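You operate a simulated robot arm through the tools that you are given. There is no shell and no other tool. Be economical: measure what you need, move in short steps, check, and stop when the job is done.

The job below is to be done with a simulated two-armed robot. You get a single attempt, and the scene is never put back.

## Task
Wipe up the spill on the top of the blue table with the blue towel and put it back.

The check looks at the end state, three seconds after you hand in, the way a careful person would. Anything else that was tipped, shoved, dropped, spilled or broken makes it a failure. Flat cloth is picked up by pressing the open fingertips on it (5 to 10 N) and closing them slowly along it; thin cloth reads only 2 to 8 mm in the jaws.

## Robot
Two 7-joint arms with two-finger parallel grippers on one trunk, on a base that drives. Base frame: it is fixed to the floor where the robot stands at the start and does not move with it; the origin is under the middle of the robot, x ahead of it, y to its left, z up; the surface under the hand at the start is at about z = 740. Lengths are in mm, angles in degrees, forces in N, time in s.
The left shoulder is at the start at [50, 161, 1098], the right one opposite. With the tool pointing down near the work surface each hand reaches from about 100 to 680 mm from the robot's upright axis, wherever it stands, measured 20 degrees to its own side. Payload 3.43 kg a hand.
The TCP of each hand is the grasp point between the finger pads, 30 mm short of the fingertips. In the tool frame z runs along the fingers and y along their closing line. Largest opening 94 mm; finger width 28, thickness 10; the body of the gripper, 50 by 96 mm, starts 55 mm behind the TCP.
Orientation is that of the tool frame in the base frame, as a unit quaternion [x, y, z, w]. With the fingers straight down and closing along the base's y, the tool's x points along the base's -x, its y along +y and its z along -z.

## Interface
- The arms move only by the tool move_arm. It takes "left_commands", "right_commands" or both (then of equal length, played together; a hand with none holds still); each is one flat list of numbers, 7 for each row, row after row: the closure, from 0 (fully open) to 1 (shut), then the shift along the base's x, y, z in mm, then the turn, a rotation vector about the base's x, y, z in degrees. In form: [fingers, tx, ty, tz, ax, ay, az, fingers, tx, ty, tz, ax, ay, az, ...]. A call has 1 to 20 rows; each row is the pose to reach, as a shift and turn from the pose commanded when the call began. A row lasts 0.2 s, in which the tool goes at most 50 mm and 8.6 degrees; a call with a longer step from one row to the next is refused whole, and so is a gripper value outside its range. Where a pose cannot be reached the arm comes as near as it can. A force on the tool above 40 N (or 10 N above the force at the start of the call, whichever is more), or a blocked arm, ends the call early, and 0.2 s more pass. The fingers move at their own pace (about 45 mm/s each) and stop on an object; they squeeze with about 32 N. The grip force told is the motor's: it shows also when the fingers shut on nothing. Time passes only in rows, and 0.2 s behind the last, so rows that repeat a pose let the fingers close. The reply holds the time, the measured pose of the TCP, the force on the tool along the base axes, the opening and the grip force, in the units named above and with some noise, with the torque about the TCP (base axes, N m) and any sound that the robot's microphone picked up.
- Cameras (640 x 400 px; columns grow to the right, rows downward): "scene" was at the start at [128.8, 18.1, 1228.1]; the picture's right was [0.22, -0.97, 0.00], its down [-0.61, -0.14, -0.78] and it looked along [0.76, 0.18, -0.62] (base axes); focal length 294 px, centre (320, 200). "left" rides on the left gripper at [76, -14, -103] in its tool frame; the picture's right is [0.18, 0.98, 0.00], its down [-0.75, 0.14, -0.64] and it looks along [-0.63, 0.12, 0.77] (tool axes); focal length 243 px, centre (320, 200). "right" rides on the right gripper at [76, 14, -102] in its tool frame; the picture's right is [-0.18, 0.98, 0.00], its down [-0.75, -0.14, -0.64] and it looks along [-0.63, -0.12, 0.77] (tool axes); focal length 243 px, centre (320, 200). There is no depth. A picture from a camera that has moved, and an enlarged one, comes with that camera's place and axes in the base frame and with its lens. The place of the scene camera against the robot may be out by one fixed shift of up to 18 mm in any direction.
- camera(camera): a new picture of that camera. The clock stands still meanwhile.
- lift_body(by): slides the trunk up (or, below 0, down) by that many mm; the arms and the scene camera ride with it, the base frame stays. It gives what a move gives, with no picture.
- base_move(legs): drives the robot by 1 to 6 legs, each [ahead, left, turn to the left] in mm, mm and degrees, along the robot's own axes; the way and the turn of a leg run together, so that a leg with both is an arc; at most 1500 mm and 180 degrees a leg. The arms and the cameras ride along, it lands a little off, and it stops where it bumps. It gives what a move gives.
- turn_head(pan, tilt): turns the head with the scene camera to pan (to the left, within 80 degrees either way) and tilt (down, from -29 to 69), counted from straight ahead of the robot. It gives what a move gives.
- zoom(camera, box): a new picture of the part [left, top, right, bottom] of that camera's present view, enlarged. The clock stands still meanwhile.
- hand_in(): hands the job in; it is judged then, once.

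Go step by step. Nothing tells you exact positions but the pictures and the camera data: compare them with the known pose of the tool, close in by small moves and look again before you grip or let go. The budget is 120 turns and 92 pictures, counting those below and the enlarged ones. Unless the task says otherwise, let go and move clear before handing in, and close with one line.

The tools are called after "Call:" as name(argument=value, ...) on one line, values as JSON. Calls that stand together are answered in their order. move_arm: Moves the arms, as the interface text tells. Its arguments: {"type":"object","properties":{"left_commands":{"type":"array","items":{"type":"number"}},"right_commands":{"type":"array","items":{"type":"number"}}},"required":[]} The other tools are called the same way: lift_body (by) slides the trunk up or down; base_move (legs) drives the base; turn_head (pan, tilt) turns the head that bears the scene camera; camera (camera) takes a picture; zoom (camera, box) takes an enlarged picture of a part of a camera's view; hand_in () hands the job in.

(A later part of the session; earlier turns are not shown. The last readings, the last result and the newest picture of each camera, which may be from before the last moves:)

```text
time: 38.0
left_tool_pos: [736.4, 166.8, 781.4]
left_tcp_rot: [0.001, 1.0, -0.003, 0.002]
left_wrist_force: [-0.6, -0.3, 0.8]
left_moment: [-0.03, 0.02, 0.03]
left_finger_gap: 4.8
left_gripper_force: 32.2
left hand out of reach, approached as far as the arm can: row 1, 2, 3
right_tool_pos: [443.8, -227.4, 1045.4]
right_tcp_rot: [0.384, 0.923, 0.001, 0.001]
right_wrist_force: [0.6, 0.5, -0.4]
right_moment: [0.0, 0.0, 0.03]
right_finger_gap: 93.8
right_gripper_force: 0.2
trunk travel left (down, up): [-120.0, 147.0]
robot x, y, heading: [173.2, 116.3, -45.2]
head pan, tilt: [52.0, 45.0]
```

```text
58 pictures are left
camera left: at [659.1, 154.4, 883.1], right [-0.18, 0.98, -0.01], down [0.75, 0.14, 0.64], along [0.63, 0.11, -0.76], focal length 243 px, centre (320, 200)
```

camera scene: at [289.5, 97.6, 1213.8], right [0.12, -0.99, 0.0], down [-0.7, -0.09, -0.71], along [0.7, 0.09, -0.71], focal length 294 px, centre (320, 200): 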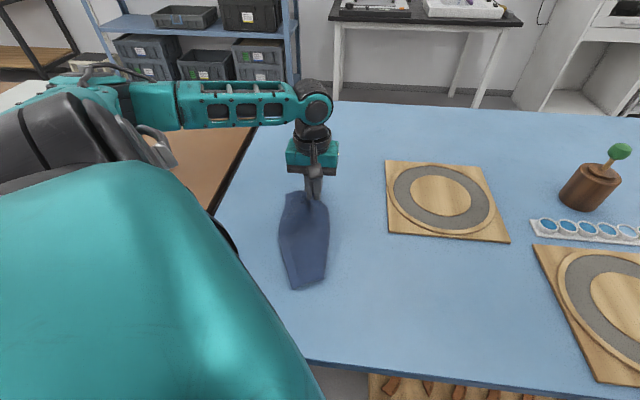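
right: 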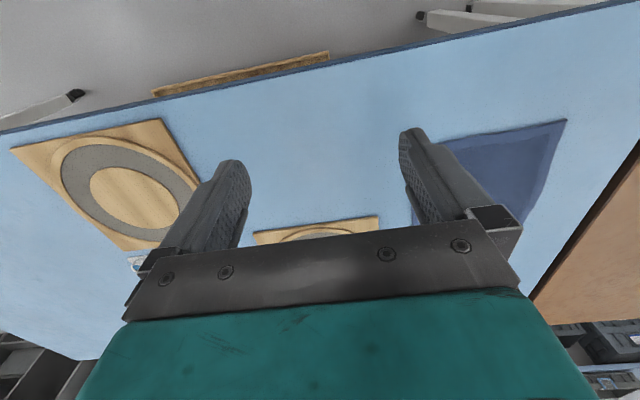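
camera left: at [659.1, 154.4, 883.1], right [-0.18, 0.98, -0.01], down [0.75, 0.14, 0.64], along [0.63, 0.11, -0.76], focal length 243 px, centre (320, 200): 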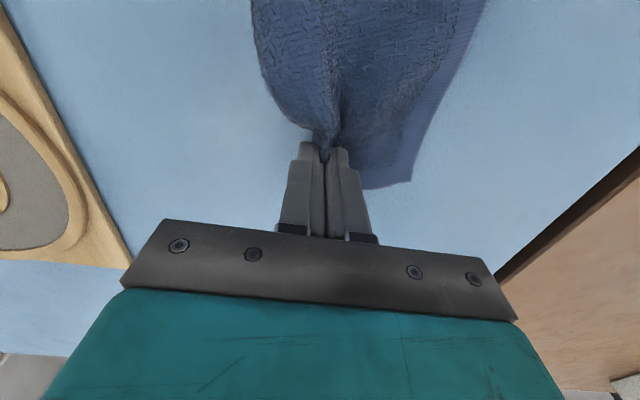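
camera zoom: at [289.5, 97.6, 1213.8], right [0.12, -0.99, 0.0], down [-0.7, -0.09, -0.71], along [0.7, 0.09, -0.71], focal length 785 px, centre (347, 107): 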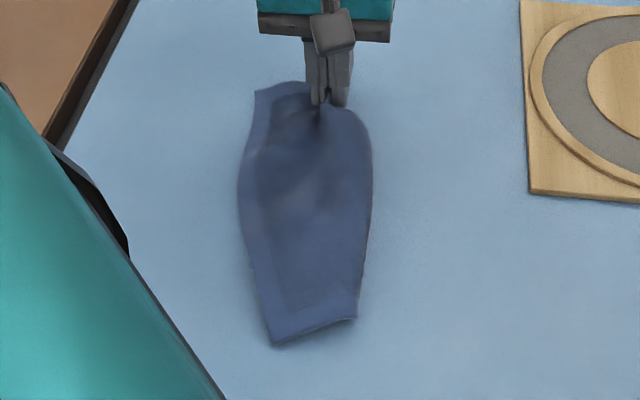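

I'll release with smaller steps and look closely from above.

Call:
move_arm(left_commands=[1, 8, 0, -4, 0, 0, 0, 0.8, 8, 0, -4, 0, 0, 0, 0.6, 8, 0, -4, 0, 0, 0, 0.5, 8, 0, 0, 0, 0, 0, 0.4, 8, 0, 20, 0, 0, 0, 0.4, 0, 0, 60, 0, 0, 0, 0.4, -30, 0, 95, 0, 0, 0, 0.4, -60, 0, 130, 0, 0, 0, 0.4, -90, 0, 150, 0, 0, 0, 0.4, -120, 0, 150, 0, 0, 0])

Call:
camera(camera="left")

Call:
camera(camera="scene")

```text
time: 40.2
left_tool_pos: [614.1, 164.5, 931.7]
left_tcp_rot: [0.001, 1.0, -0.003, 0.003]
left_wrist_force: [0.5, 0.1, 0.2]
left_moment: [-0.01, -0.05, -0.01]
left_finger_gap: 56.2
left_gripper_force: 0.0
right_tool_pos: [444.1, -227.5, 1045.1]
right_tcp_rot: [0.385, 0.923, 0.001, 0.0]
right_wrist_force: [0.6, 0.2, 0.2]
right_moment: [-0.02, 0.01, 0.01]
right_finger_gap: 94.1
right_gripper_force: 0.0
trunk travel left (down, up): [-120.0, 147.0]
robot x, y, heading: [175.9, 114.6, -45.1]
head pan, tilt: [52.0, 45.0]
```

```text
57 pictures are left
camera left: at [536.4, 151.7, 1033.0], right [-0.18, 0.98, -0.01], down [0.75, 0.15, 0.64], along [0.63, 0.11, -0.77], focal length 243 px, centre (320, 200)
```

left: 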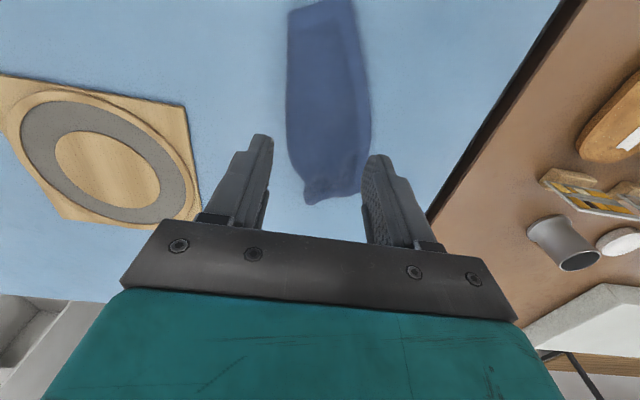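

```text
56 pictures are left
camera scene: at [289.5, 97.6, 1213.8], right [0.12, -0.99, 0.0], down [-0.7, -0.09, -0.71], along [0.7, 0.09, -0.71], focal length 294 px, centre (320, 200)
```

scene: 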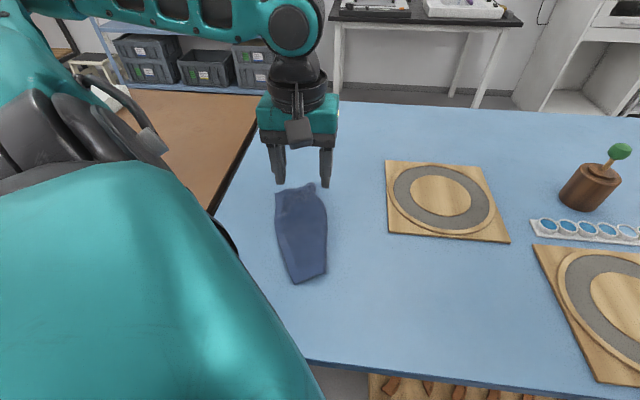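

Call:
zoom(camera="left", box=[250, 0, 410, 210])

Call:
zoom(camera="scene", box=[250, 170, 360, 290])

```text
1.90 times, centred on (330, 105) of left
camera zoom: at [536.4, 151.7, 1033.0], right [-0.18, 0.98, -0.01], down [0.75, 0.15, 0.64], along [0.63, 0.11, -0.77], focal length 462 px, centre (301, 381)
```

zoom: 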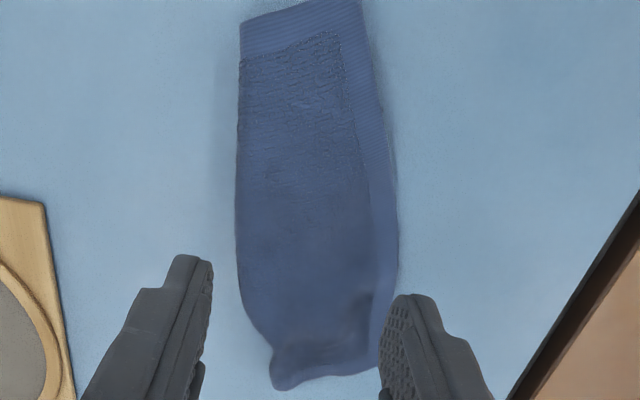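

```text
3.33 times, centred on (305, 230) of scene
camera zoom: at [289.5, 97.6, 1213.8], right [0.12, -0.99, 0.0], down [-0.7, -0.09, -0.71], along [0.7, 0.09, -0.71], focal length 982 px, centre (370, 100)
```

zoom: 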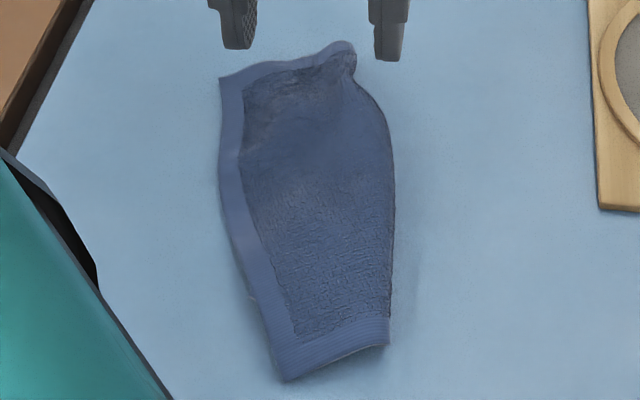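

The towel is neatly folded in half, with the fold at y≈128 and both edges together at y≈233. I'll pinch only the top layer near the left edge and open it to the right like a book.

Call:
move_arm(left_commands=[0.57, 15, 15, -30, 0, 0, 0, 0.57, 30, 30, -65, 0, 0, 0, 0.57, 41, 43, -100, 0, 0, 0, 0.57, 41, 43, -130, 0, 0, 0, 0.57, 41, 43, -146, 0, 0, 0, 0.57, 41, 43, -150, 0, 0, 0, 0.57, 41, 43, -153, 0, 0, 0])

Call:
camera(camera="left")

```text
time: 41.8
left_tool_pos: [658.2, 209.8, 781.0]
left_tcp_rot: [0.001, 1.0, -0.003, 0.003]
left_wrist_force: [-0.2, -0.1, 1.2]
left_moment: [-0.01, 0.06, 0.0]
left_finger_gap: 40.7
left_gripper_force: 0.1
right_tool_pos: [444.2, -227.1, 1043.8]
right_tcp_rot: [0.384, 0.923, 0.0, 0.001]
right_wrist_force: [0.1, 0.6, 0.2]
right_moment: [0.0, 0.01, 0.01]
right_finger_gap: 93.9
right_gripper_force: 0.0
trunk travel left (down, up): [-120.0, 147.0]
robot x, y, heading: [175.1, 114.6, -45.2]
head pan, tilt: [52.0, 45.0]
```

```text
53 pictures are left
camera left: at [580.1, 197.3, 881.0], right [-0.18, 0.98, -0.01], down [0.75, 0.14, 0.64], along [0.64, 0.11, -0.76], focal length 243 px, centre (320, 200)
```

left: 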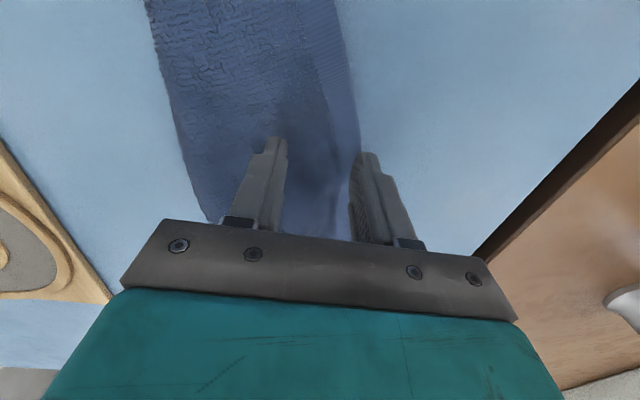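

The left finger is right at the edge, so I'll shift 8 mm to the right and press gently.

Call:
move_arm(left_commands=[0.57, 0, -8, 0, 0, 0, 0, 0.57, 0, -9, -2, 0, 0, 0, 0.57, 0, -9, -3.5, 0, 0, 0, 0.57, 0, -9, -3.5, 0, 0, 0])

```text
time: 42.8
left_tool_pos: [658.3, 200.4, 777.3]
left_tcp_rot: [0.001, 1.0, -0.004, 0.002]
left_wrist_force: [-0.5, 1.2, 5.7]
left_moment: [-0.1, 0.0, 0.0]
left_finger_gap: 39.7
left_gripper_force: 0.1
right_tool_pos: [444.1, -227.2, 1044.2]
right_tcp_rot: [0.383, 0.924, 0.001, 0.0]
right_wrist_force: [-1.5, -0.2, -0.2]
right_moment: [-0.02, 0.0, 0.0]
right_finger_gap: 93.8
right_gripper_force: 0.2
trunk travel left (down, up): [-120.0, 147.0]
robot x, y, heading: [172.5, 116.7, -45.3]
head pan, tilt: [52.0, 45.0]
```

It's pressing at about 6 N. I'll close slowly.

Call:
move_arm(left_commands=[0.6, 0, 0, 0, 0, 0, 0, 0.64, 0, 0, 0, 0, 0, 0, 0.68, 0, 0, 0, 0, 0, 0, 0.72, 0, 0, 0, 0, 0, 0, 0.76, 0, 0, 0, 0, 0, 0, 0.8, 0, 0, 0, 0, 0, 0, 0.84, 0, 0, 0, 0, 0, 0, 0.88, 0, 0, 0, 0, 0, 0, 0.92, 0, 0, 0, 0, 0, 0, 0.96, 0, 0, 0, 0, 0, 0, 1, 0, 0, 0, 0, 0, 0, 1, 0, 0, 0, 0, 0, 0, 1, 0, 0, 0, 0, 0, 0, 1, 0, 0, 10, 0, 0, 0, 1, 0, 0, 25, 0, 0, 0, 1, 0, 0, 25, 0, 0, 0])

Call:
camera(camera="left")

Call:
zoom(camera="scene", box=[230, 170, 360, 290])

```text
time: 46.2
left_tool_pos: [656.7, 200.6, 799.9]
left_tcp_rot: [0.001, 1.0, -0.003, 0.001]
left_wrist_force: [-0.1, -0.5, -0.6]
left_moment: [0.03, -0.02, -0.03]
left_finger_gap: 0.0
left_gripper_force: 32.3
right_tool_pos: [444.3, -227.3, 1043.8]
right_tcp_rot: [0.385, 0.923, 0.002, 0.0]
right_wrist_force: [-0.5, -0.2, 0.7]
right_moment: [-0.01, -0.01, -0.01]
right_finger_gap: 93.8
right_gripper_force: 0.2
trunk travel left (down, up): [-120.0, 147.0]
robot x, y, heading: [174.2, 117.3, -45.0]
head pan, tilt: [52.0, 45.0]
```

```text
52 pictures are left
camera left: at [579.7, 188.0, 902.3], right [-0.18, 0.98, -0.01], down [0.75, 0.14, 0.64], along [0.63, 0.11, -0.77], focal length 243 px, centre (320, 200)
```

left: 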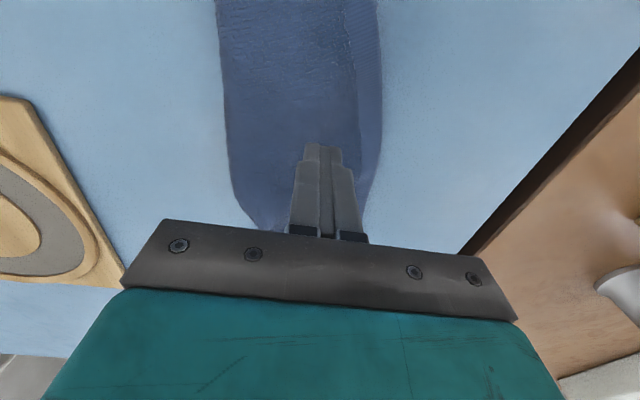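

```text
3.33 times, centred on (295, 230) of scene
camera zoom: at [289.6, 97.6, 1213.7], right [0.12, -0.99, 0.0], down [-0.7, -0.09, -0.71], along [0.7, 0.09, -0.71], focal length 982 px, centre (403, 100)
```

zoom: 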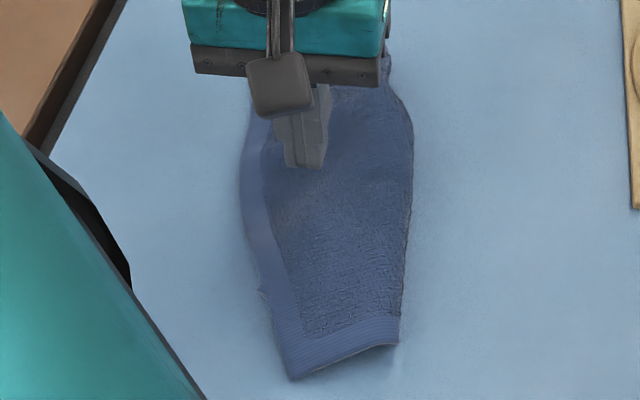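

The fingers slipped off. I'll try again with about 10 N of press and hold it through the closing.

Call:
move_arm(left_commands=[0.8, 0, 4, 0, 0, 0, 0, 0.57, 0, 4, 0, 0, 0, 0, 0.57, 0, 4, -10, 0, 0, 0, 0.57, 0, 4, -19, 0, 0, 0, 0.57, 0, 4, -24, 0, 0, 0, 0.57, 0, 4, -24, 0, 0, 0])

```text
time: 47.6
left_tool_pos: [657.0, 205.1, 778.1]
left_tcp_rot: [0.001, 1.0, -0.004, 0.003]
left_wrist_force: [0.8, 0.1, 7.4]
left_moment: [-0.22, -0.02, 0.03]
left_finger_gap: 40.5
left_gripper_force: 0.4
right_tool_pos: [443.4, -226.3, 1045.1]
right_tcp_rot: [0.384, 0.923, 0.001, 0.0]
right_wrist_force: [0.0, 0.1, 0.3]
right_moment: [-0.05, -0.02, -0.04]
right_finger_gap: 93.9
right_gripper_force: 0.1
trunk travel left (down, up): [-120.0, 147.0]
robot x, y, heading: [174.5, 114.7, -44.8]
head pan, tilt: [52.0, 45.0]
```

Call:
move_arm(left_commands=[0.57, 0, 0, -1, 0, 0, 0, 0.6, 0, 0, -1.5, 0, 0, 0, 0.63, 0, 0, -1.5, 0, 0, 0, 0.66, 0, 0, -1.5, 0, 0, 0, 0.69, 0, 0, -1.5, 0, 0, 0, 0.72, 0, 0, -1.7, 0, 0, 0, 0.75, 0, 0, -1.7, 0, 0, 0, 0.78, 0, 0, -1.7, 0, 0, 0, 0.81, 0, 0, -1.7, 0, 0, 0, 0.84, 0, 0, -1.7, 0, 0, 0, 0.87, 0, 0, -1.7, 0, 0, 0, 0.9, 0, 0, -1.7, 0, 0, 0, 0.93, 0, 0, -1.7, 0, 0, 0, 0.96, 0, 0, -1.7, 0, 0, 0, 1, 0, 0, -1.7, 0, 0, 0, 1, 0, 0, -1.7, 0, 0, 0, 1, 0, 0, -1.7, 0, 0, 0])

Call:
camera(camera="left")

```text
time: 51.2
left_tool_pos: [657.1, 203.9, 776.4]
left_tcp_rot: [0.002, 1.0, -0.004, 0.004]
left_wrist_force: [1.8, -1.9, 23.7]
left_moment: [-0.25, 0.0, -0.01]
left_finger_gap: 3.8
left_gripper_force: 31.8
right_tool_pos: [443.5, -227.2, 1045.8]
right_tcp_rot: [0.384, 0.923, 0.001, 0.001]
right_wrist_force: [-0.4, 0.8, 0.4]
right_moment: [0.01, 0.0, 0.01]
right_finger_gap: 94.0
right_gripper_force: 0.1
trunk travel left (down, up): [-120.0, 147.0]
robot x, y, heading: [175.6, 120.8, -45.1]
head pan, tilt: [52.0, 45.0]
```

```text
50 pictures are left
camera left: at [578.5, 192.1, 877.7], right [-0.18, 0.98, -0.01], down [0.75, 0.14, 0.65], along [0.64, 0.11, -0.76], focal length 243 px, centre (320, 200)
```

left: 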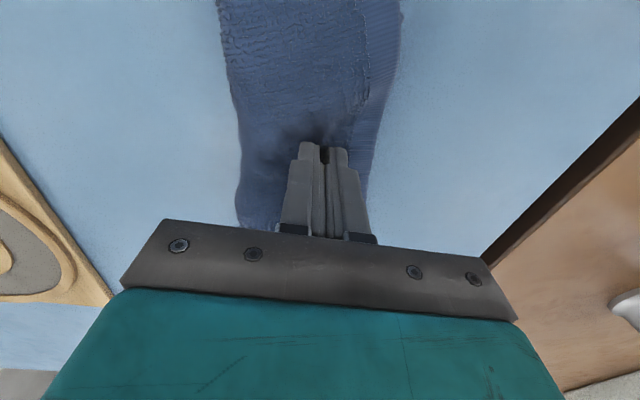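

The jaws read 3.8 mm, which suggests the top layer only. I'll lift and look.

Call:
move_arm(left_commands=[1, 0, 0, 10, 0, 0, 0, 1, 0, 0, 25, 0, 0, 0, 1, 0, -5, 45, 0, 0, 0, 1, 0, -10, 65, 0, 0, 0, 1, 0, -10, 65, 0, 0, 0])

Call:
camera(camera="left")

Call:
zoom(camera="scene", box=[230, 150, 360, 290])

```text
time: 52.4
left_tool_pos: [655.7, 194.2, 840.7]
left_tcp_rot: [0.0, 1.0, -0.003, 0.002]
left_wrist_force: [-0.2, 0.5, -0.4]
left_moment: [0.0, 0.0, -0.01]
left_finger_gap: 3.9
left_gripper_force: 32.3
right_tool_pos: [444.3, -227.2, 1043.7]
right_tcp_rot: [0.385, 0.923, 0.002, 0.001]
right_wrist_force: [0.4, -0.6, 0.2]
right_moment: [-0.01, 0.01, 0.02]
right_finger_gap: 94.0
right_gripper_force: 0.0
trunk travel left (down, up): [-120.0, 147.0]
robot x, y, heading: [173.2, 119.6, -45.3]
head pan, tilt: [52.0, 45.0]
```

```text
49 pictures are left
camera left: at [578.2, 182.0, 940.9], right [-0.18, 0.98, -0.01], down [0.75, 0.14, 0.64], along [0.63, 0.11, -0.77], focal length 243 px, centre (320, 200)
```

left: 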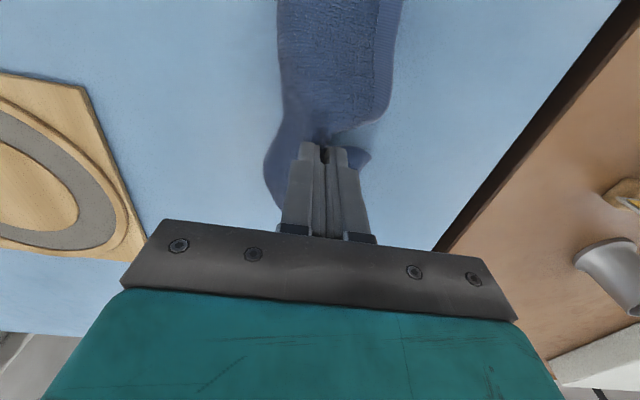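

```text
2.86 times, centred on (295, 220) of scene
camera zoom: at [289.7, 97.6, 1213.7], right [0.12, -0.99, 0.0], down [-0.7, -0.09, -0.71], along [0.7, 0.09, -0.71], focal length 842 px, centre (391, 143)
```

zoom: 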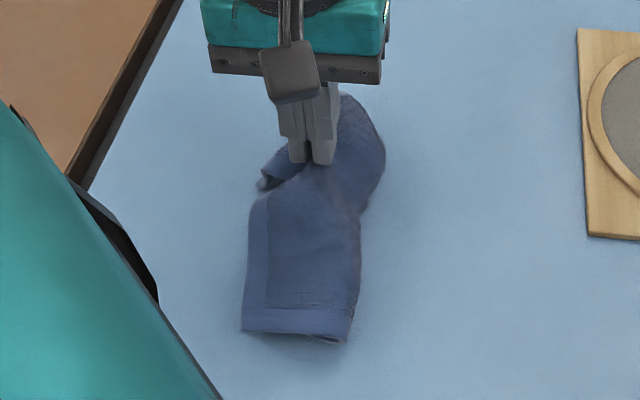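

I'll carry the lifted layer over to the right and lower it, then look.

Call:
move_arm(left_commands=[1, 0, -20, 8, 0, 0, 0, 1, 0, -40, 12, 0, 0, 0, 1, 0, -60, 12, 0, 0, 0, 1, 0, -80, 8, 0, 0, 0, 1, 0, -98, 0, 0, 0, 0, 1, 0, -112, -12, 0, 0, 0, 1, 0, -125, -28, 0, 0, 0, 1, 0, -125, -28, 0, 0, 0])

Call:
camera(camera="left")

Call:
zoom(camera="scene", box=[230, 150, 390, 290])

```text
time: 54.2
left_tool_pos: [657.2, 67.9, 812.9]
left_tcp_rot: [0.001, 1.0, -0.004, 0.003]
left_wrist_force: [-0.4, 0.0, 0.2]
left_moment: [-0.05, 0.02, -0.01]
left_finger_gap: 3.7
left_gripper_force: 32.5
right_tool_pos: [443.9, -227.1, 1044.9]
right_tcp_rot: [0.385, 0.923, 0.0, 0.0]
right_wrist_force: [0.3, -0.3, 0.4]
right_moment: [0.0, 0.03, 0.0]
right_finger_gap: 93.9
right_gripper_force: 0.1
trunk travel left (down, up): [-120.0, 147.0]
robot x, y, heading: [177.3, 116.7, -45.1]
head pan, tilt: [52.0, 45.0]
```

```text
47 pictures are left
camera left: at [579.7, 55.8, 913.9], right [-0.18, 0.98, -0.01], down [0.75, 0.15, 0.64], along [0.63, 0.11, -0.76], focal length 243 px, centre (320, 200)
```

left: 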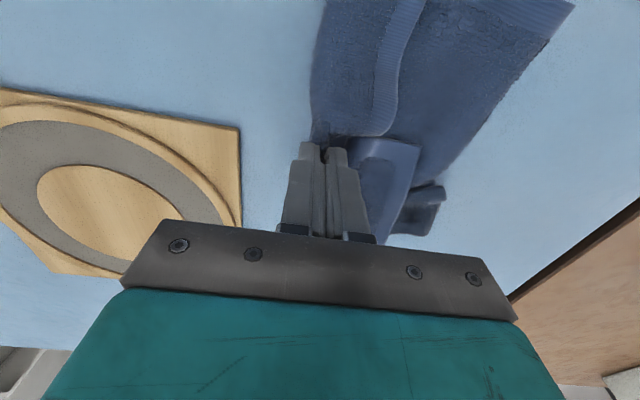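

```text
2.86 times, centred on (310, 220) of scene
camera zoom: at [289.7, 97.6, 1213.8], right [0.12, -0.99, 0.0], down [-0.7, -0.09, -0.71], along [0.7, 0.09, -0.71], focal length 842 px, centre (349, 143)
```

zoom: 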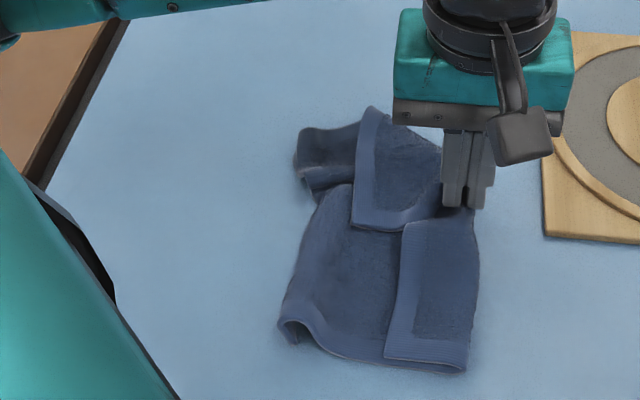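

It opened: the lower layer is exposed on the left, and only a ~45 mm flap is now folded back from the right. I'll set it down, release and look.

Call:
move_arm(left_commands=[1, 0, -5, -15, 0, 0, 0, 1, 0, -8, -30, 0, 0, 0, 0.9, 0, -8, -30, 0, 0, 0, 0.75, 0, -8, -30, 0, 0, 0, 0.75, 0, -8, -20, 0, 0, 0, 0.75, 0, -8, 15, 0, 0, 0, 0.75, -15, 10, 55, 0, 0, 0, 0.75, -35, 30, 90, 0, 0, 0, 0.75, -65, 60, 110, 0, 0, 0, 0.75, -95, 80, 130, 0, 0, 0])

Call:
camera(camera="left")

Call:
zoom(camera="scene", box=[230, 150, 390, 290])

```text
time: 56.4
left_tool_pos: [569.1, 146.5, 944.5]
left_tcp_rot: [0.001, 1.0, -0.004, 0.001]
left_wrist_force: [-0.3, -0.3, 0.1]
left_moment: [-0.01, 0.01, -0.01]
left_finger_gap: 23.4
left_gripper_force: 0.0
left hand out of reach, approached as far as the arm can: row 10
right_tool_pos: [443.9, -227.3, 1045.0]
right_tcp_rot: [0.384, 0.923, 0.002, 0.001]
right_wrist_force: [0.4, 0.1, 0.5]
right_moment: [0.0, -0.02, -0.02]
right_finger_gap: 94.1
right_gripper_force: 0.0
trunk travel left (down, up): [-120.0, 147.0]
robot x, y, heading: [174.7, 117.8, -45.2]
head pan, tilt: [52.0, 45.0]
```

```text
45 pictures are left
camera left: at [492.2, 134.1, 1046.0], right [-0.18, 0.98, -0.01], down [0.75, 0.14, 0.64], along [0.63, 0.11, -0.77], focal length 243 px, centre (320, 200)
```

left: 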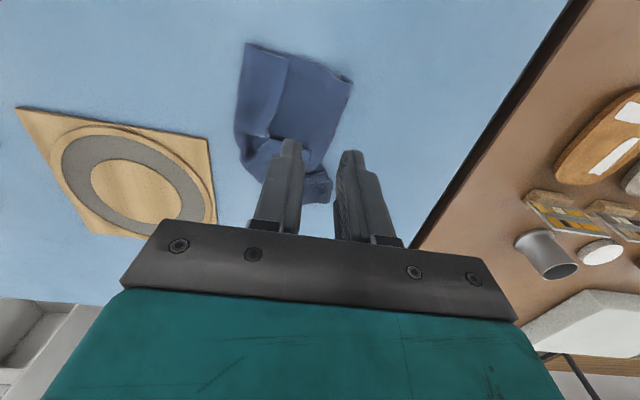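

```text
2.86 times, centred on (310, 220) of scene
camera zoom: at [289.6, 97.5, 1213.7], right [0.12, -0.99, 0.0], down [-0.7, -0.08, -0.71], along [0.7, 0.09, -0.71], focal length 842 px, centre (349, 143)
```

zoom: 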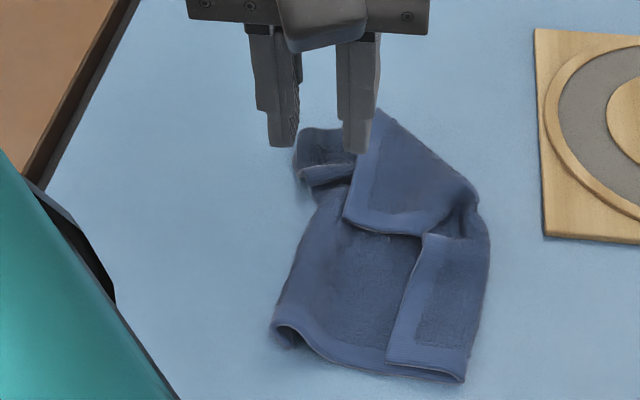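

The left hand is free. Before flipping the remaining flap, I need to pull the towel left, away from the board. I'll grip the bunched far-left part near (716, 185) and pull it left and slightly far.

Call:
move_arm(left_commands=[0.6, 35, 10, -30, 0, 0, 0, 0.6, 70, 20, -60, 0, 0, 0, 0.6, 110, 30, -80, 0, 0, 0, 0.6, 146, 40, -100, 0, 0, 0, 0.6, 147, 40, -125, 0, 0, 0, 0.6, 147, 40, -140, 0, 0, 0, 0.6, 147, 40, -140, 0, 0, 0])

Call:
camera(camera="left")

```text
time: 58.0
left_tool_pos: [718.0, 187.0, 803.1]
left_tcp_rot: [0.001, 1.0, -0.004, 0.002]
left_wrist_force: [-0.2, 1.0, -0.1]
left_moment: [0.01, -0.02, 0.02]
left_finger_gap: 37.7
left_gripper_force: 0.0
right_tool_pos: [444.5, -227.6, 1045.4]
right_tcp_rot: [0.385, 0.923, 0.001, 0.0]
right_wrist_force: [-0.3, 0.4, -0.1]
right_moment: [0.01, 0.04, 0.02]
right_finger_gap: 94.0
right_gripper_force: 0.0
trunk travel left (down, up): [-120.0, 147.0]
robot x, y, heading: [175.6, 118.3, -45.0]
head pan, tilt: [52.0, 45.0]
```

```text
43 pictures are left
camera left: at [639.5, 173.7, 904.4], right [-0.18, 0.98, -0.01], down [0.75, 0.14, 0.64], along [0.63, 0.11, -0.76], focal length 243 px, centre (320, 200)
```

left: 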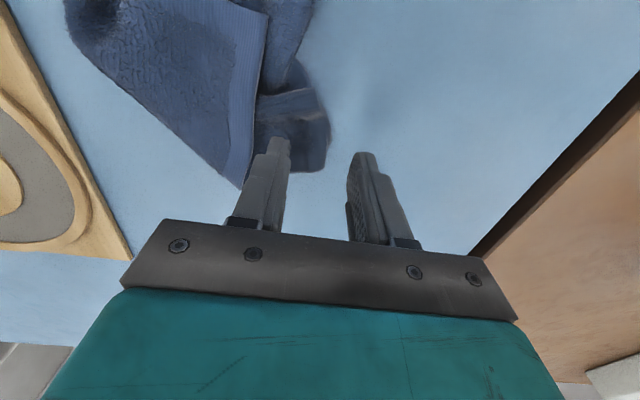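

The bunch spans roughly x 690–728, y 150–194. I'll centre on it and press.

Call:
move_arm(left_commands=[0.6, -12, -13, 0, 0, 0, 0, 0.6, -12, -13, -8, 0, 0, 0, 0.6, -12, -13, -14, 0, 0, 0, 0.6, -12, -13, -18, 0, 0, 0, 0.6, -12, -13, -21, 0, 0, 0, 0.6, -12, -13, -21, 0, 0, 0])

```text
time: 59.4
left_tool_pos: [704.9, 172.0, 783.0]
left_tcp_rot: [0.001, 1.0, -0.003, 0.002]
left_wrist_force: [-0.4, -0.9, 1.0]
left_moment: [-0.04, 0.05, -0.02]
left_finger_gap: 37.7
left_gripper_force: 0.1
right_tool_pos: [444.5, -227.9, 1044.3]
right_tcp_rot: [0.384, 0.923, 0.001, 0.0]
right_wrist_force: [-1.2, -0.4, -0.5]
right_moment: [-0.02, -0.02, -0.02]
right_finger_gap: 94.0
right_gripper_force: 0.1
trunk travel left (down, up): [-120.0, 147.0]
robot x, y, heading: [174.3, 115.4, -45.0]
head pan, tilt: [52.0, 45.0]
```

Call:
move_arm(left_commands=[0.6, 0, 0, -3, 0, 0, 0, 0.62, 0, 0, -6, 0, 0, 0, 0.65, 0, 0, -7.5, 0, 0, 0, 0.68, 0, 0, -8, 0, 0, 0, 0.71, 0, 0, -8, 0, 0, 0, 0.74, 0, 0, -8, 0, 0, 0, 0.78, 0, 0, -8, 0, 0, 0, 0.82, 0, 0, -8, 0, 0, 0, 0.86, 0, 0, -8, 0, 0, 0, 0.9, 0, 0, -8, 0, 0, 0, 0.94, 0, 0, -8, 0, 0, 0, 1, 0, 0, -8, 0, 0, 0, 1, 0, 0, -8, 0, 0, 0, 1, 0, 0, -8, 0, 0, 0])

```text
time: 62.4
left_tool_pos: [704.9, 171.3, 776.0]
left_tcp_rot: [0.001, 1.0, -0.004, 0.003]
left_wrist_force: [0.1, -5.0, 19.3]
left_moment: [-0.27, 0.2, 0.05]
left_finger_gap: 5.3
left_gripper_force: 32.4
right_tool_pos: [443.2, -226.9, 1046.1]
right_tcp_rot: [0.384, 0.923, 0.001, 0.001]
right_wrist_force: [0.3, -0.7, 0.4]
right_moment: [-0.02, 0.04, 0.04]
right_finger_gap: 94.1
right_gripper_force: 0.1
trunk travel left (down, up): [-120.0, 147.0]
robot x, y, heading: [174.9, 113.1, -45.0]
head pan, tilt: [52.0, 45.0]
```

Gripped at 5.3 mm. I'll pull it out to the left and far side.

Call:
move_arm(left_commands=[1, 0, 2, 6, 0, 0, 0, 1, 8, 15, 8, 0, 0, 0, 1, 18, 28, 8, 0, 0, 0, 1, 30, 42, 8, 0, 0, 0, 1, 42, 55, 8, 0, 0, 0, 1, 52, 67, 8, 0, 0, 0, 1, 60, 75, 8, 0, 0, 0])

Call:
camera(camera="left")

Call:
zoom(camera="scene", box=[230, 150, 390, 290])

```text
time: 64.0
left_tool_pos: [764.1, 248.2, 782.1]
left_tcp_rot: [0.001, 1.0, -0.004, 0.002]
left_wrist_force: [-0.2, -0.1, -0.2]
left_moment: [0.0, 0.01, 0.01]
left_finger_gap: 4.9
left_gripper_force: 32.1
right_tool_pos: [444.3, -226.7, 1044.5]
right_tcp_rot: [0.384, 0.923, 0.001, 0.001]
right_wrist_force: [0.1, -1.1, 0.0]
right_moment: [0.01, 0.02, -0.01]
right_finger_gap: 94.1
right_gripper_force: 0.0
trunk travel left (down, up): [-120.0, 147.0]
robot x, y, heading: [179.9, 117.6, -45.1]
head pan, tilt: [52.0, 45.0]
```

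```text
42 pictures are left
camera left: at [687.4, 236.0, 883.2], right [-0.18, 0.98, -0.01], down [0.75, 0.14, 0.64], along [0.63, 0.11, -0.77], focal length 243 px, centre (320, 200)
```

left: 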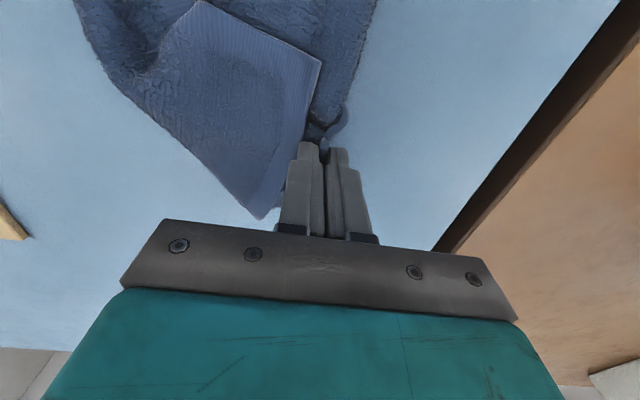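

```text
2.86 times, centred on (310, 220) of scene
camera zoom: at [289.6, 97.6, 1213.8], right [0.12, -0.99, 0.0], down [-0.7, -0.09, -0.71], along [0.7, 0.09, -0.71], focal length 842 px, centre (349, 143)
```

zoom: 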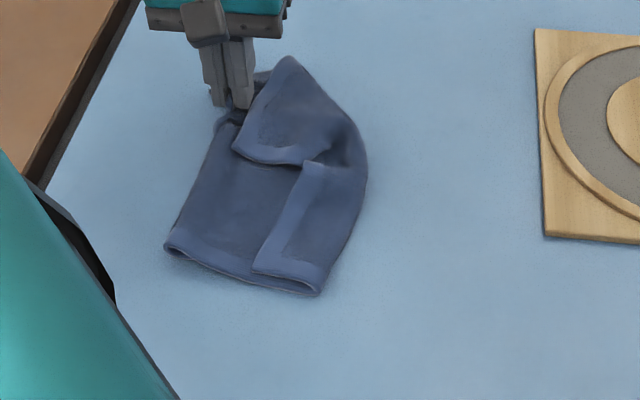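

The towel slid left nicely. Now I'll release, move over the folded-back corner (its tip near (713, 242)), and get ready to pinch it.

Call:
move_arm(left_commands=[1, 0, 0, -4, 0, 0, 0, 0.8, 0, 0, -4, 0, 0, 0, 0.7, 0, 0, -2, 0, 0, 0, 0.7, 0, 0, 20, 0, 0, 0, 0.6, 0, 0, 50, 0, 0, 0, 0.6, -20, -12, 50, 0, 0, 0, 0.6, -42, -26, 40, 0, 0, 0, 0.6, -42, -26, 20, 0, 0, 0, 0.6, -42, -26, 10, 0, 0, 0])

Call:
camera(camera="left")

```text
time: 66.0
left_tool_pos: [722.8, 221.3, 792.2]
left_tcp_rot: [0.0, 1.0, -0.003, 0.003]
left_wrist_force: [0.0, 0.4, 0.5]
left_moment: [0.01, -0.02, 0.04]
left_finger_gap: 37.8
left_gripper_force: 0.1
right_tool_pos: [444.6, -227.7, 1044.6]
right_tcp_rot: [0.385, 0.923, 0.002, 0.0]
right_wrist_force: [0.8, 0.2, -0.1]
right_moment: [-0.03, 0.0, 0.0]
right_finger_gap: 94.0
right_gripper_force: 0.0
trunk travel left (down, up): [-120.0, 147.0]
robot x, y, heading: [179.4, 118.6, -45.1]
head pan, tilt: [52.0, 45.0]
```

```text
40 pictures are left
camera left: at [644.8, 209.9, 893.0], right [-0.18, 0.98, -0.01], down [0.75, 0.14, 0.64], along [0.63, 0.11, -0.76], focal length 243 px, centre (320, 200)
```

left: 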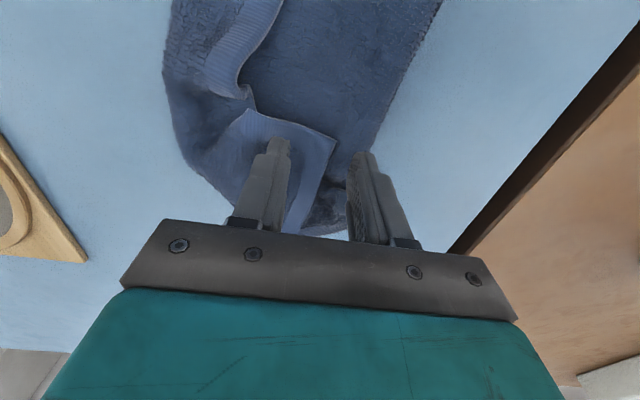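

The flap's corner tip is at about (712, 232). I'll shift 12 mm right, press and pinch.

Call:
move_arm(left_commands=[0.6, 0, -12, 0, 0, 0, 0, 0.6, 0, -12, -5, 0, 0, 0, 0.6, 0, -12, -9, 0, 0, 0, 0.6, 0, -12, -12, 0, 0, 0, 0.6, 0, -12, -12, 0, 0, 0])

```text
time: 67.2
left_tool_pos: [722.7, 209.7, 781.6]
left_tcp_rot: [0.001, 1.0, -0.005, 0.003]
left_wrist_force: [-1.1, 0.2, 1.1]
left_moment: [-0.01, -0.02, 0.01]
left_finger_gap: 37.5
left_gripper_force: 0.5
right_tool_pos: [443.8, -228.0, 1045.0]
right_tcp_rot: [0.385, 0.923, 0.001, 0.0]
right_wrist_force: [0.9, -0.5, 0.0]
right_moment: [0.01, 0.03, -0.03]
right_finger_gap: 93.9
right_gripper_force: 0.1
trunk travel left (down, up): [-120.0, 147.0]
robot x, y, heading: [176.8, 115.4, -45.2]
head pan, tilt: [52.0, 45.0]
```

Call:
move_arm(left_commands=[0.6, 0, 0, -2.5, 0, 0, 0, 0.6, 0, 0, -3.7, 0, 0, 0, 0.62, 0, 0, -4.7, 0, 0, 0, 0.65, 0, 0, -5, 0, 0, 0, 0.68, 0, 0, -5, 0, 0, 0, 0.71, 0, 0, -5, 0, 0, 0, 0.74, 0, 0, -5, 0, 0, 0, 0.78, 0, 0, -5, 0, 0, 0, 0.82, 0, 0, -5, 0, 0, 0, 0.86, 0, 0, -5, 0, 0, 0, 0.9, 0, 0, -5, 0, 0, 0, 0.94, 0, 0, -5, 0, 0, 0, 1, 0, 0, -5, 0, 0, 0, 1, 0, 0, -5, 0, 0, 0, 1, 0, 0, -5, 0, 0, 0, 1, 0, 0, 5, 0, 0, 0, 1, 0, 0, 20, 0, 0, 0, 1, 0, -5, 40, 0, 0, 0])

Call:
camera(camera="left")

Call:
zoom(camera="scene", box=[230, 150, 390, 290])

```text
time: 71.0
left_tool_pos: [722.1, 205.0, 823.3]
left_tcp_rot: [0.001, 1.0, -0.004, 0.002]
left_wrist_force: [0.3, 0.8, 0.2]
left_moment: [0.0, -0.03, -0.05]
left_finger_gap: 5.4
left_gripper_force: 31.7
right_tool_pos: [444.5, -227.4, 1044.2]
right_tcp_rot: [0.385, 0.923, 0.001, 0.001]
right_wrist_force: [0.8, 0.0, -0.6]
right_moment: [-0.02, 0.01, 0.0]
right_finger_gap: 93.7
right_gripper_force: 0.1
trunk travel left (down, up): [-120.0, 147.0]
robot x, y, heading: [176.0, 118.9, -45.3]
head pan, tilt: [52.0, 45.0]
```

```text
39 pictures are left
camera left: at [644.9, 193.0, 923.6], right [-0.18, 0.98, -0.01], down [0.75, 0.14, 0.64], along [0.63, 0.11, -0.77], focal length 243 px, centre (320, 200)
```

left: 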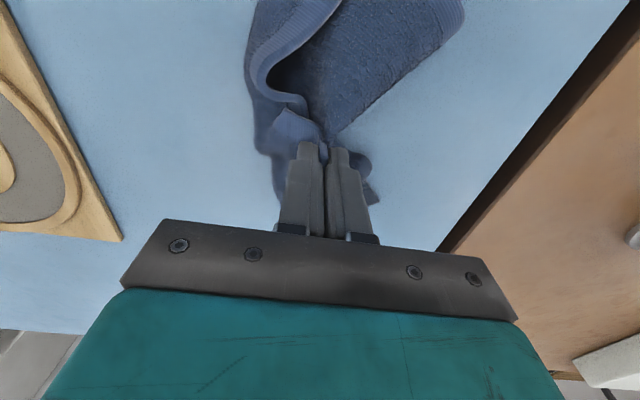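

```text
2.86 times, centred on (310, 220) of scene
camera zoom: at [289.6, 97.6, 1213.7], right [0.12, -0.99, 0.0], down [-0.7, -0.09, -0.71], along [0.7, 0.09, -0.71], focal length 842 px, centre (349, 143)
```

zoom: 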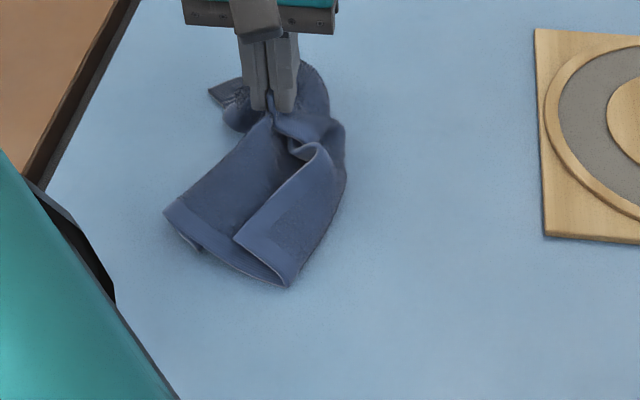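

It also caught the layer beneath. I'll set it down, let go and look again before choosing a better pinch point.

Call:
move_arm(left_commands=[1, 5, -10, -20, 0, 0, 0, 1, 8, -20, -36, 0, 0, 0, 0.8, 8, -20, -38, 0, 0, 0, 0.6, 8, -20, -38, 0, 0, 0, 0.5, 8, -20, -20, 0, 0, 0, 0.4, 8, -20, 20, 0, 0, 0, 0.4, 0, 0, 60, 0, 0, 0, 0.4, -10, 30, 90, 0, 0, 0, 0.4, -20, 60, 120, 0, 0, 0, 0.4, -40, 90, 140, 0, 0, 0, 0.4, -70, 110, 150, 0, 0, 0])

Call:
zoom(camera="scene", box=[230, 150, 390, 290])

Call:
camera(camera="left")

```text
time: 73.4
left_tool_pos: [654.6, 315.3, 971.3]
left_tcp_rot: [0.0, 1.0, -0.005, 0.001]
left_wrist_force: [0.4, 0.8, 0.1]
left_moment: [0.01, -0.02, -0.02]
left_finger_gap: 56.4
left_gripper_force: 0.1
right_tool_pos: [444.3, -226.4, 1045.1]
right_tcp_rot: [0.384, 0.923, 0.001, 0.001]
right_wrist_force: [-0.6, -1.1, -0.4]
right_moment: [0.01, 0.0, 0.01]
right_finger_gap: 93.9
right_gripper_force: 0.0
trunk travel left (down, up): [-120.0, 147.0]
robot x, y, heading: [177.4, 117.3, -45.3]
head pan, tilt: [52.0, 45.0]
```

```text
2.86 times, centred on (310, 220) of scene
camera zoom: at [289.2, 97.7, 1213.8], right [0.12, -0.99, 0.0], down [-0.7, -0.09, -0.71], along [0.7, 0.09, -0.71], focal length 842 px, centre (349, 143)
```

zoom: 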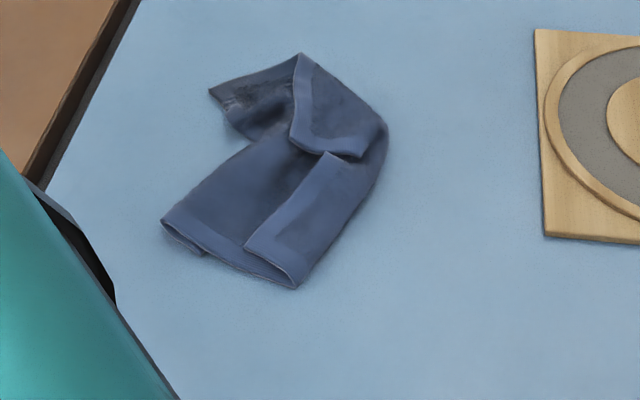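

```text
36 pictures are left
camera left: at [575.0, 302.9, 1072.7], right [-0.18, 0.98, -0.01], down [0.75, 0.14, 0.64], along [0.63, 0.11, -0.77], focal length 243 px, centre (320, 200)
```

left: 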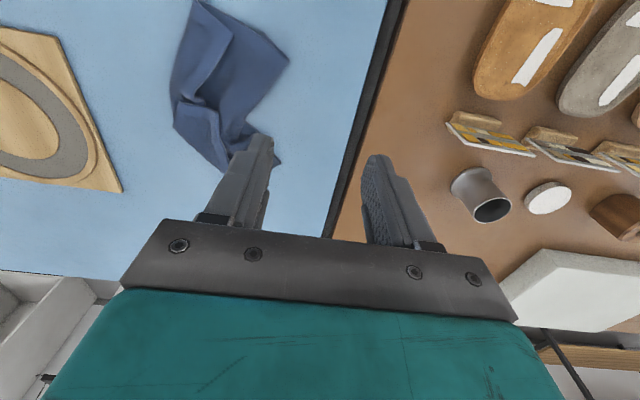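

It opened further. I'll pinch well inside the folded-back corner, at (757, 178), carry it over to the right, and lower while moving back left so that the flap falls outward.

Call:
move_arm(left_commands=[0.6, 15, -25, -20, 0, 0, 0, 0.6, 35, -55, -45, 0, 0, 0, 0.6, 55, -85, -75, 0, 0, 0, 0.6, 75, -110, -105, 0, 0, 0, 0.6, 95, -130, -135, 0, 0, 0, 0.6, 102, -137, -165, 0, 0, 0, 0.6, 102, -137, -183, 0, 0, 0, 0.6, 102, -137, -183, 0, 0, 0])

Call:
camera(camera="left")

```text
time: 75.2
left_tool_pos: [756.3, 177.6, 788.5]
left_tcp_rot: [0.001, 1.0, -0.004, 0.002]
left_wrist_force: [1.1, -0.7, -1.0]
left_moment: [-0.03, 0.03, 0.03]
left_finger_gap: 37.6
left_gripper_force: 0.0
right_tool_pos: [445.4, -226.6, 1045.9]
right_tcp_rot: [0.384, 0.923, 0.001, 0.0]
right_wrist_force: [0.4, 0.9, 0.1]
right_moment: [-0.01, 0.01, -0.01]
right_finger_gap: 94.0
right_gripper_force: 0.1
trunk travel left (down, up): [-120.0, 147.0]
robot x, y, heading: [179.9, 118.8, -45.1]
head pan, tilt: [52.0, 45.0]
```

```text
35 pictures are left
camera left: at [678.4, 164.8, 889.3], right [-0.18, 0.98, -0.01], down [0.75, 0.14, 0.64], along [0.63, 0.11, -0.76], focal length 243 px, centre (320, 200)
```

left: 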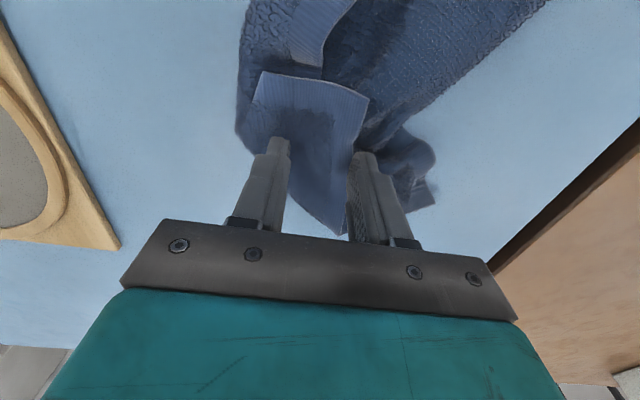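

The flap's middle is nearer and slightly to the right, at about (733, 167). I'll shift there, press and pinch.

Call:
move_arm(left_commands=[0.6, -12, -6, 0, 0, 0, 0, 0.6, -23, -10, 0, 0, 0, 0, 0.6, -23, -10, -5, 0, 0, 0, 0.6, -23, -10, -8, 0, 0, 0, 0.6, -23, -10, -10, 0, 0, 0, 0.6, -23, -10, -10, 0, 0, 0])

```text
time: 76.6
left_tool_pos: [731.5, 167.8, 778.4]
left_tcp_rot: [0.001, 1.0, -0.005, 0.002]
left_wrist_force: [-0.4, 0.4, 4.5]
left_moment: [-0.05, 0.01, 0.01]
left_finger_gap: 37.7
left_gripper_force: 0.0
right_tool_pos: [443.1, -226.4, 1044.6]
right_tcp_rot: [0.384, 0.923, 0.001, 0.0]
right_wrist_force: [-1.1, 0.1, -0.7]
right_moment: [0.01, -0.01, 0.0]
right_finger_gap: 93.9
right_gripper_force: 0.0
trunk travel left (down, up): [-120.0, 147.0]
robot x, y, heading: [176.5, 119.5, -45.0]
head pan, tilt: [52.0, 45.0]
```

Call:
move_arm(left_commands=[0.6, 0, 0, -1, 0, 0, 0, 0.62, 0, 0, -1.5, 0, 0, 0, 0.65, 0, 0, -1.7, 0, 0, 0, 0.68, 0, 0, -1.7, 0, 0, 0, 0.71, 0, 0, -1.7, 0, 0, 0, 0.74, 0, 0, -1.7, 0, 0, 0, 0.78, 0, 0, -1.7, 0, 0, 0, 0.82, 0, 0, -1.7, 0, 0, 0, 0.86, 0, 0, -1.7, 0, 0, 0, 0.9, 0, 0, -1.7, 0, 0, 0, 0.94, 0, 0, -1.7, 0, 0, 0, 1, 0, 0, -1.7, 0, 0, 0, 1, 0, 0, -1.7, 0, 0, 0, 1, 0, 0, -1.7, 0, 0, 0, 1, 0, 0, 8, 0, 0, 0, 1, 0, -3, 22, 0, 0, 0, 1, 0, -8, 40, 0, 0, 0])

Call:
camera(camera="left")

```text
time: 80.2
left_tool_pos: [734.1, 160.2, 816.7]
left_tcp_rot: [0.001, 1.0, -0.004, 0.0]
left_wrist_force: [-1.1, -0.6, -0.3]
left_moment: [-0.02, -0.01, -0.01]
left_finger_gap: 9.3
left_gripper_force: 31.7
right_tool_pos: [443.7, -227.6, 1044.2]
right_tcp_rot: [0.384, 0.923, 0.001, 0.0]
right_wrist_force: [0.7, 0.1, 0.5]
right_moment: [0.0, -0.02, -0.01]
right_finger_gap: 94.1
right_gripper_force: 0.0
trunk travel left (down, up): [-120.0, 147.0]
robot x, y, heading: [176.5, 115.4, -45.3]
head pan, tilt: [52.0, 45.0]
```

```text
34 pictures are left
camera left: at [655.6, 148.1, 918.1], right [-0.18, 0.98, -0.01], down [0.75, 0.14, 0.64], along [0.63, 0.11, -0.77], focal length 243 px, centre (320, 200)
```

left: 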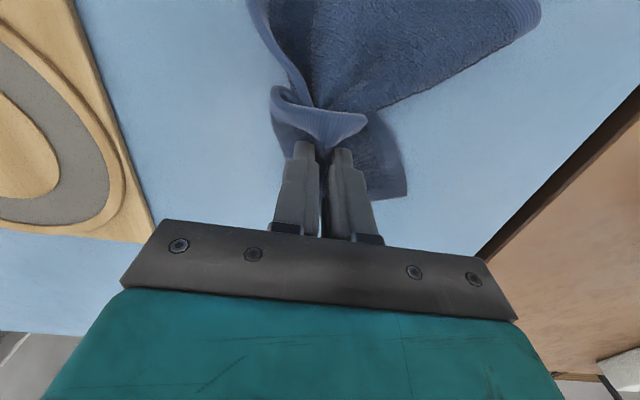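

It caught two layers (9.3 mm). I'll lower, release and look again.

Call:
move_arm(left_commands=[1, 0, 4, -20, 0, 0, 0, 1, 0, 8, -36, 0, 0, 0, 0.8, 0, 8, -36, 0, 0, 0, 0.6, 0, 8, -36, 0, 0, 0, 0.5, 0, 8, -15, 0, 0, 0, 0.4, 0, 8, 25, 0, 0, 0, 0.4, 0, 20, 65, 0, 0, 0, 0.4, -10, 40, 105, 0, 0, 0, 0.4, -30, 70, 135, 0, 0, 0, 0.4, -50, 100, 150, 0, 0, 0])

Call:
zoom(camera="scene", box=[230, 150, 390, 290])

```text
time: 82.4
left_tool_pos: [679.8, 260.2, 968.2]
left_tcp_rot: [0.001, 1.0, -0.004, 0.001]
left_wrist_force: [0.9, -0.2, -0.2]
left_moment: [0.01, 0.0, 0.0]
left_finger_gap: 56.5
left_gripper_force: 0.0
right_tool_pos: [444.8, -227.6, 1044.7]
right_tcp_rot: [0.384, 0.923, 0.0, 0.001]
right_wrist_force: [1.1, 0.2, -0.3]
right_moment: [0.0, 0.0, 0.0]
right_finger_gap: 93.7
right_gripper_force: 0.1
trunk travel left (down, up): [-120.0, 147.0]
robot x, y, heading: [176.5, 115.6, -45.1]
head pan, tilt: [52.0, 45.0]
```

```text
2.86 times, centred on (310, 220) of scene
camera zoom: at [289.2, 97.8, 1213.8], right [0.12, -0.99, 0.0], down [-0.7, -0.09, -0.71], along [0.7, 0.09, -0.71], focal length 842 px, centre (349, 143)
```

zoom: 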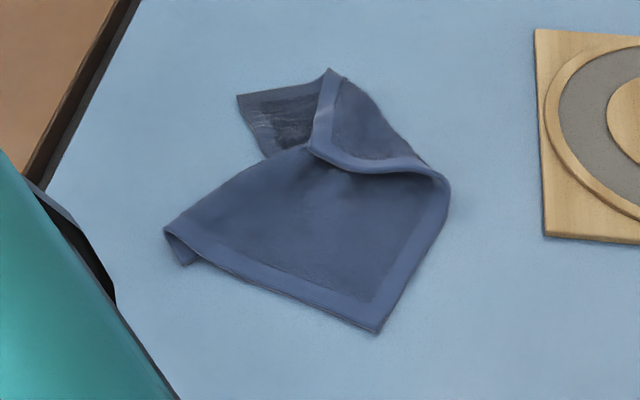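

That helped: the near half has opened, and only the far-right corner is folded back (tip near (722, 192)). I'll brush this corner open with closed fingertips, pressing lightly and sliding toward the far right.

Call:
move_arm(left_commands=[0.7, 15, -25, -35, 0, 0, 0, 1, 30, -50, -70, 0, 0, 0, 1, 45, -70, -105, 0, 0, 0, 1, 53, -84, -140, 0, 0, 0, 1, 53, -84, -170, 0, 0, 0, 1, 53, -84, -183, 0, 0, 0, 1, 53, -84, -188, 0, 0, 0, 1, 53, -84, -189.5, 0, 0, 0, 1, 53, -84, -189.5, 0, 0, 0])

Call:
camera(camera="left")

```text
time: 84.4
left_tool_pos: [734.7, 176.9, 780.7]
left_tcp_rot: [0.0, 1.0, -0.004, 0.002]
left_wrist_force: [-0.7, 0.3, 6.0]
left_moment: [0.02, 0.06, 0.03]
left_finger_gap: 0.0
left_gripper_force: 32.4
right_tool_pos: [443.2, -226.7, 1044.8]
right_tcp_rot: [0.384, 0.923, 0.002, 0.0]
right_wrist_force: [0.0, 0.7, 1.2]
right_moment: [0.01, -0.01, -0.02]
right_finger_gap: 94.1
right_gripper_force: 0.1
trunk travel left (down, up): [-120.0, 147.0]
robot x, y, heading: [177.5, 117.0, -45.2]
head pan, tilt: [52.0, 45.0]
```

```text
32 pictures are left
camera left: at [656.6, 164.2, 881.0], right [-0.18, 0.98, -0.01], down [0.75, 0.15, 0.64], along [0.64, 0.11, -0.76], focal length 243 px, centre (320, 200)
```

left: 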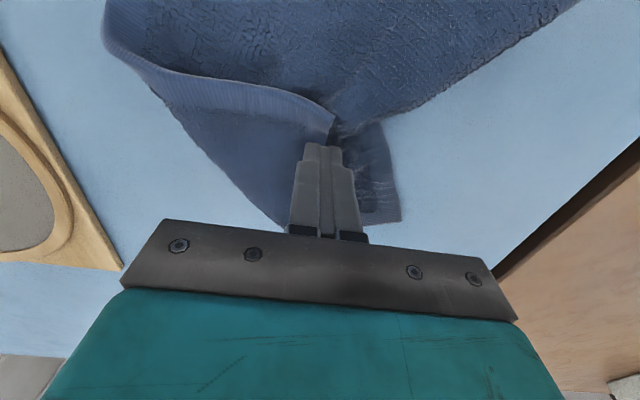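

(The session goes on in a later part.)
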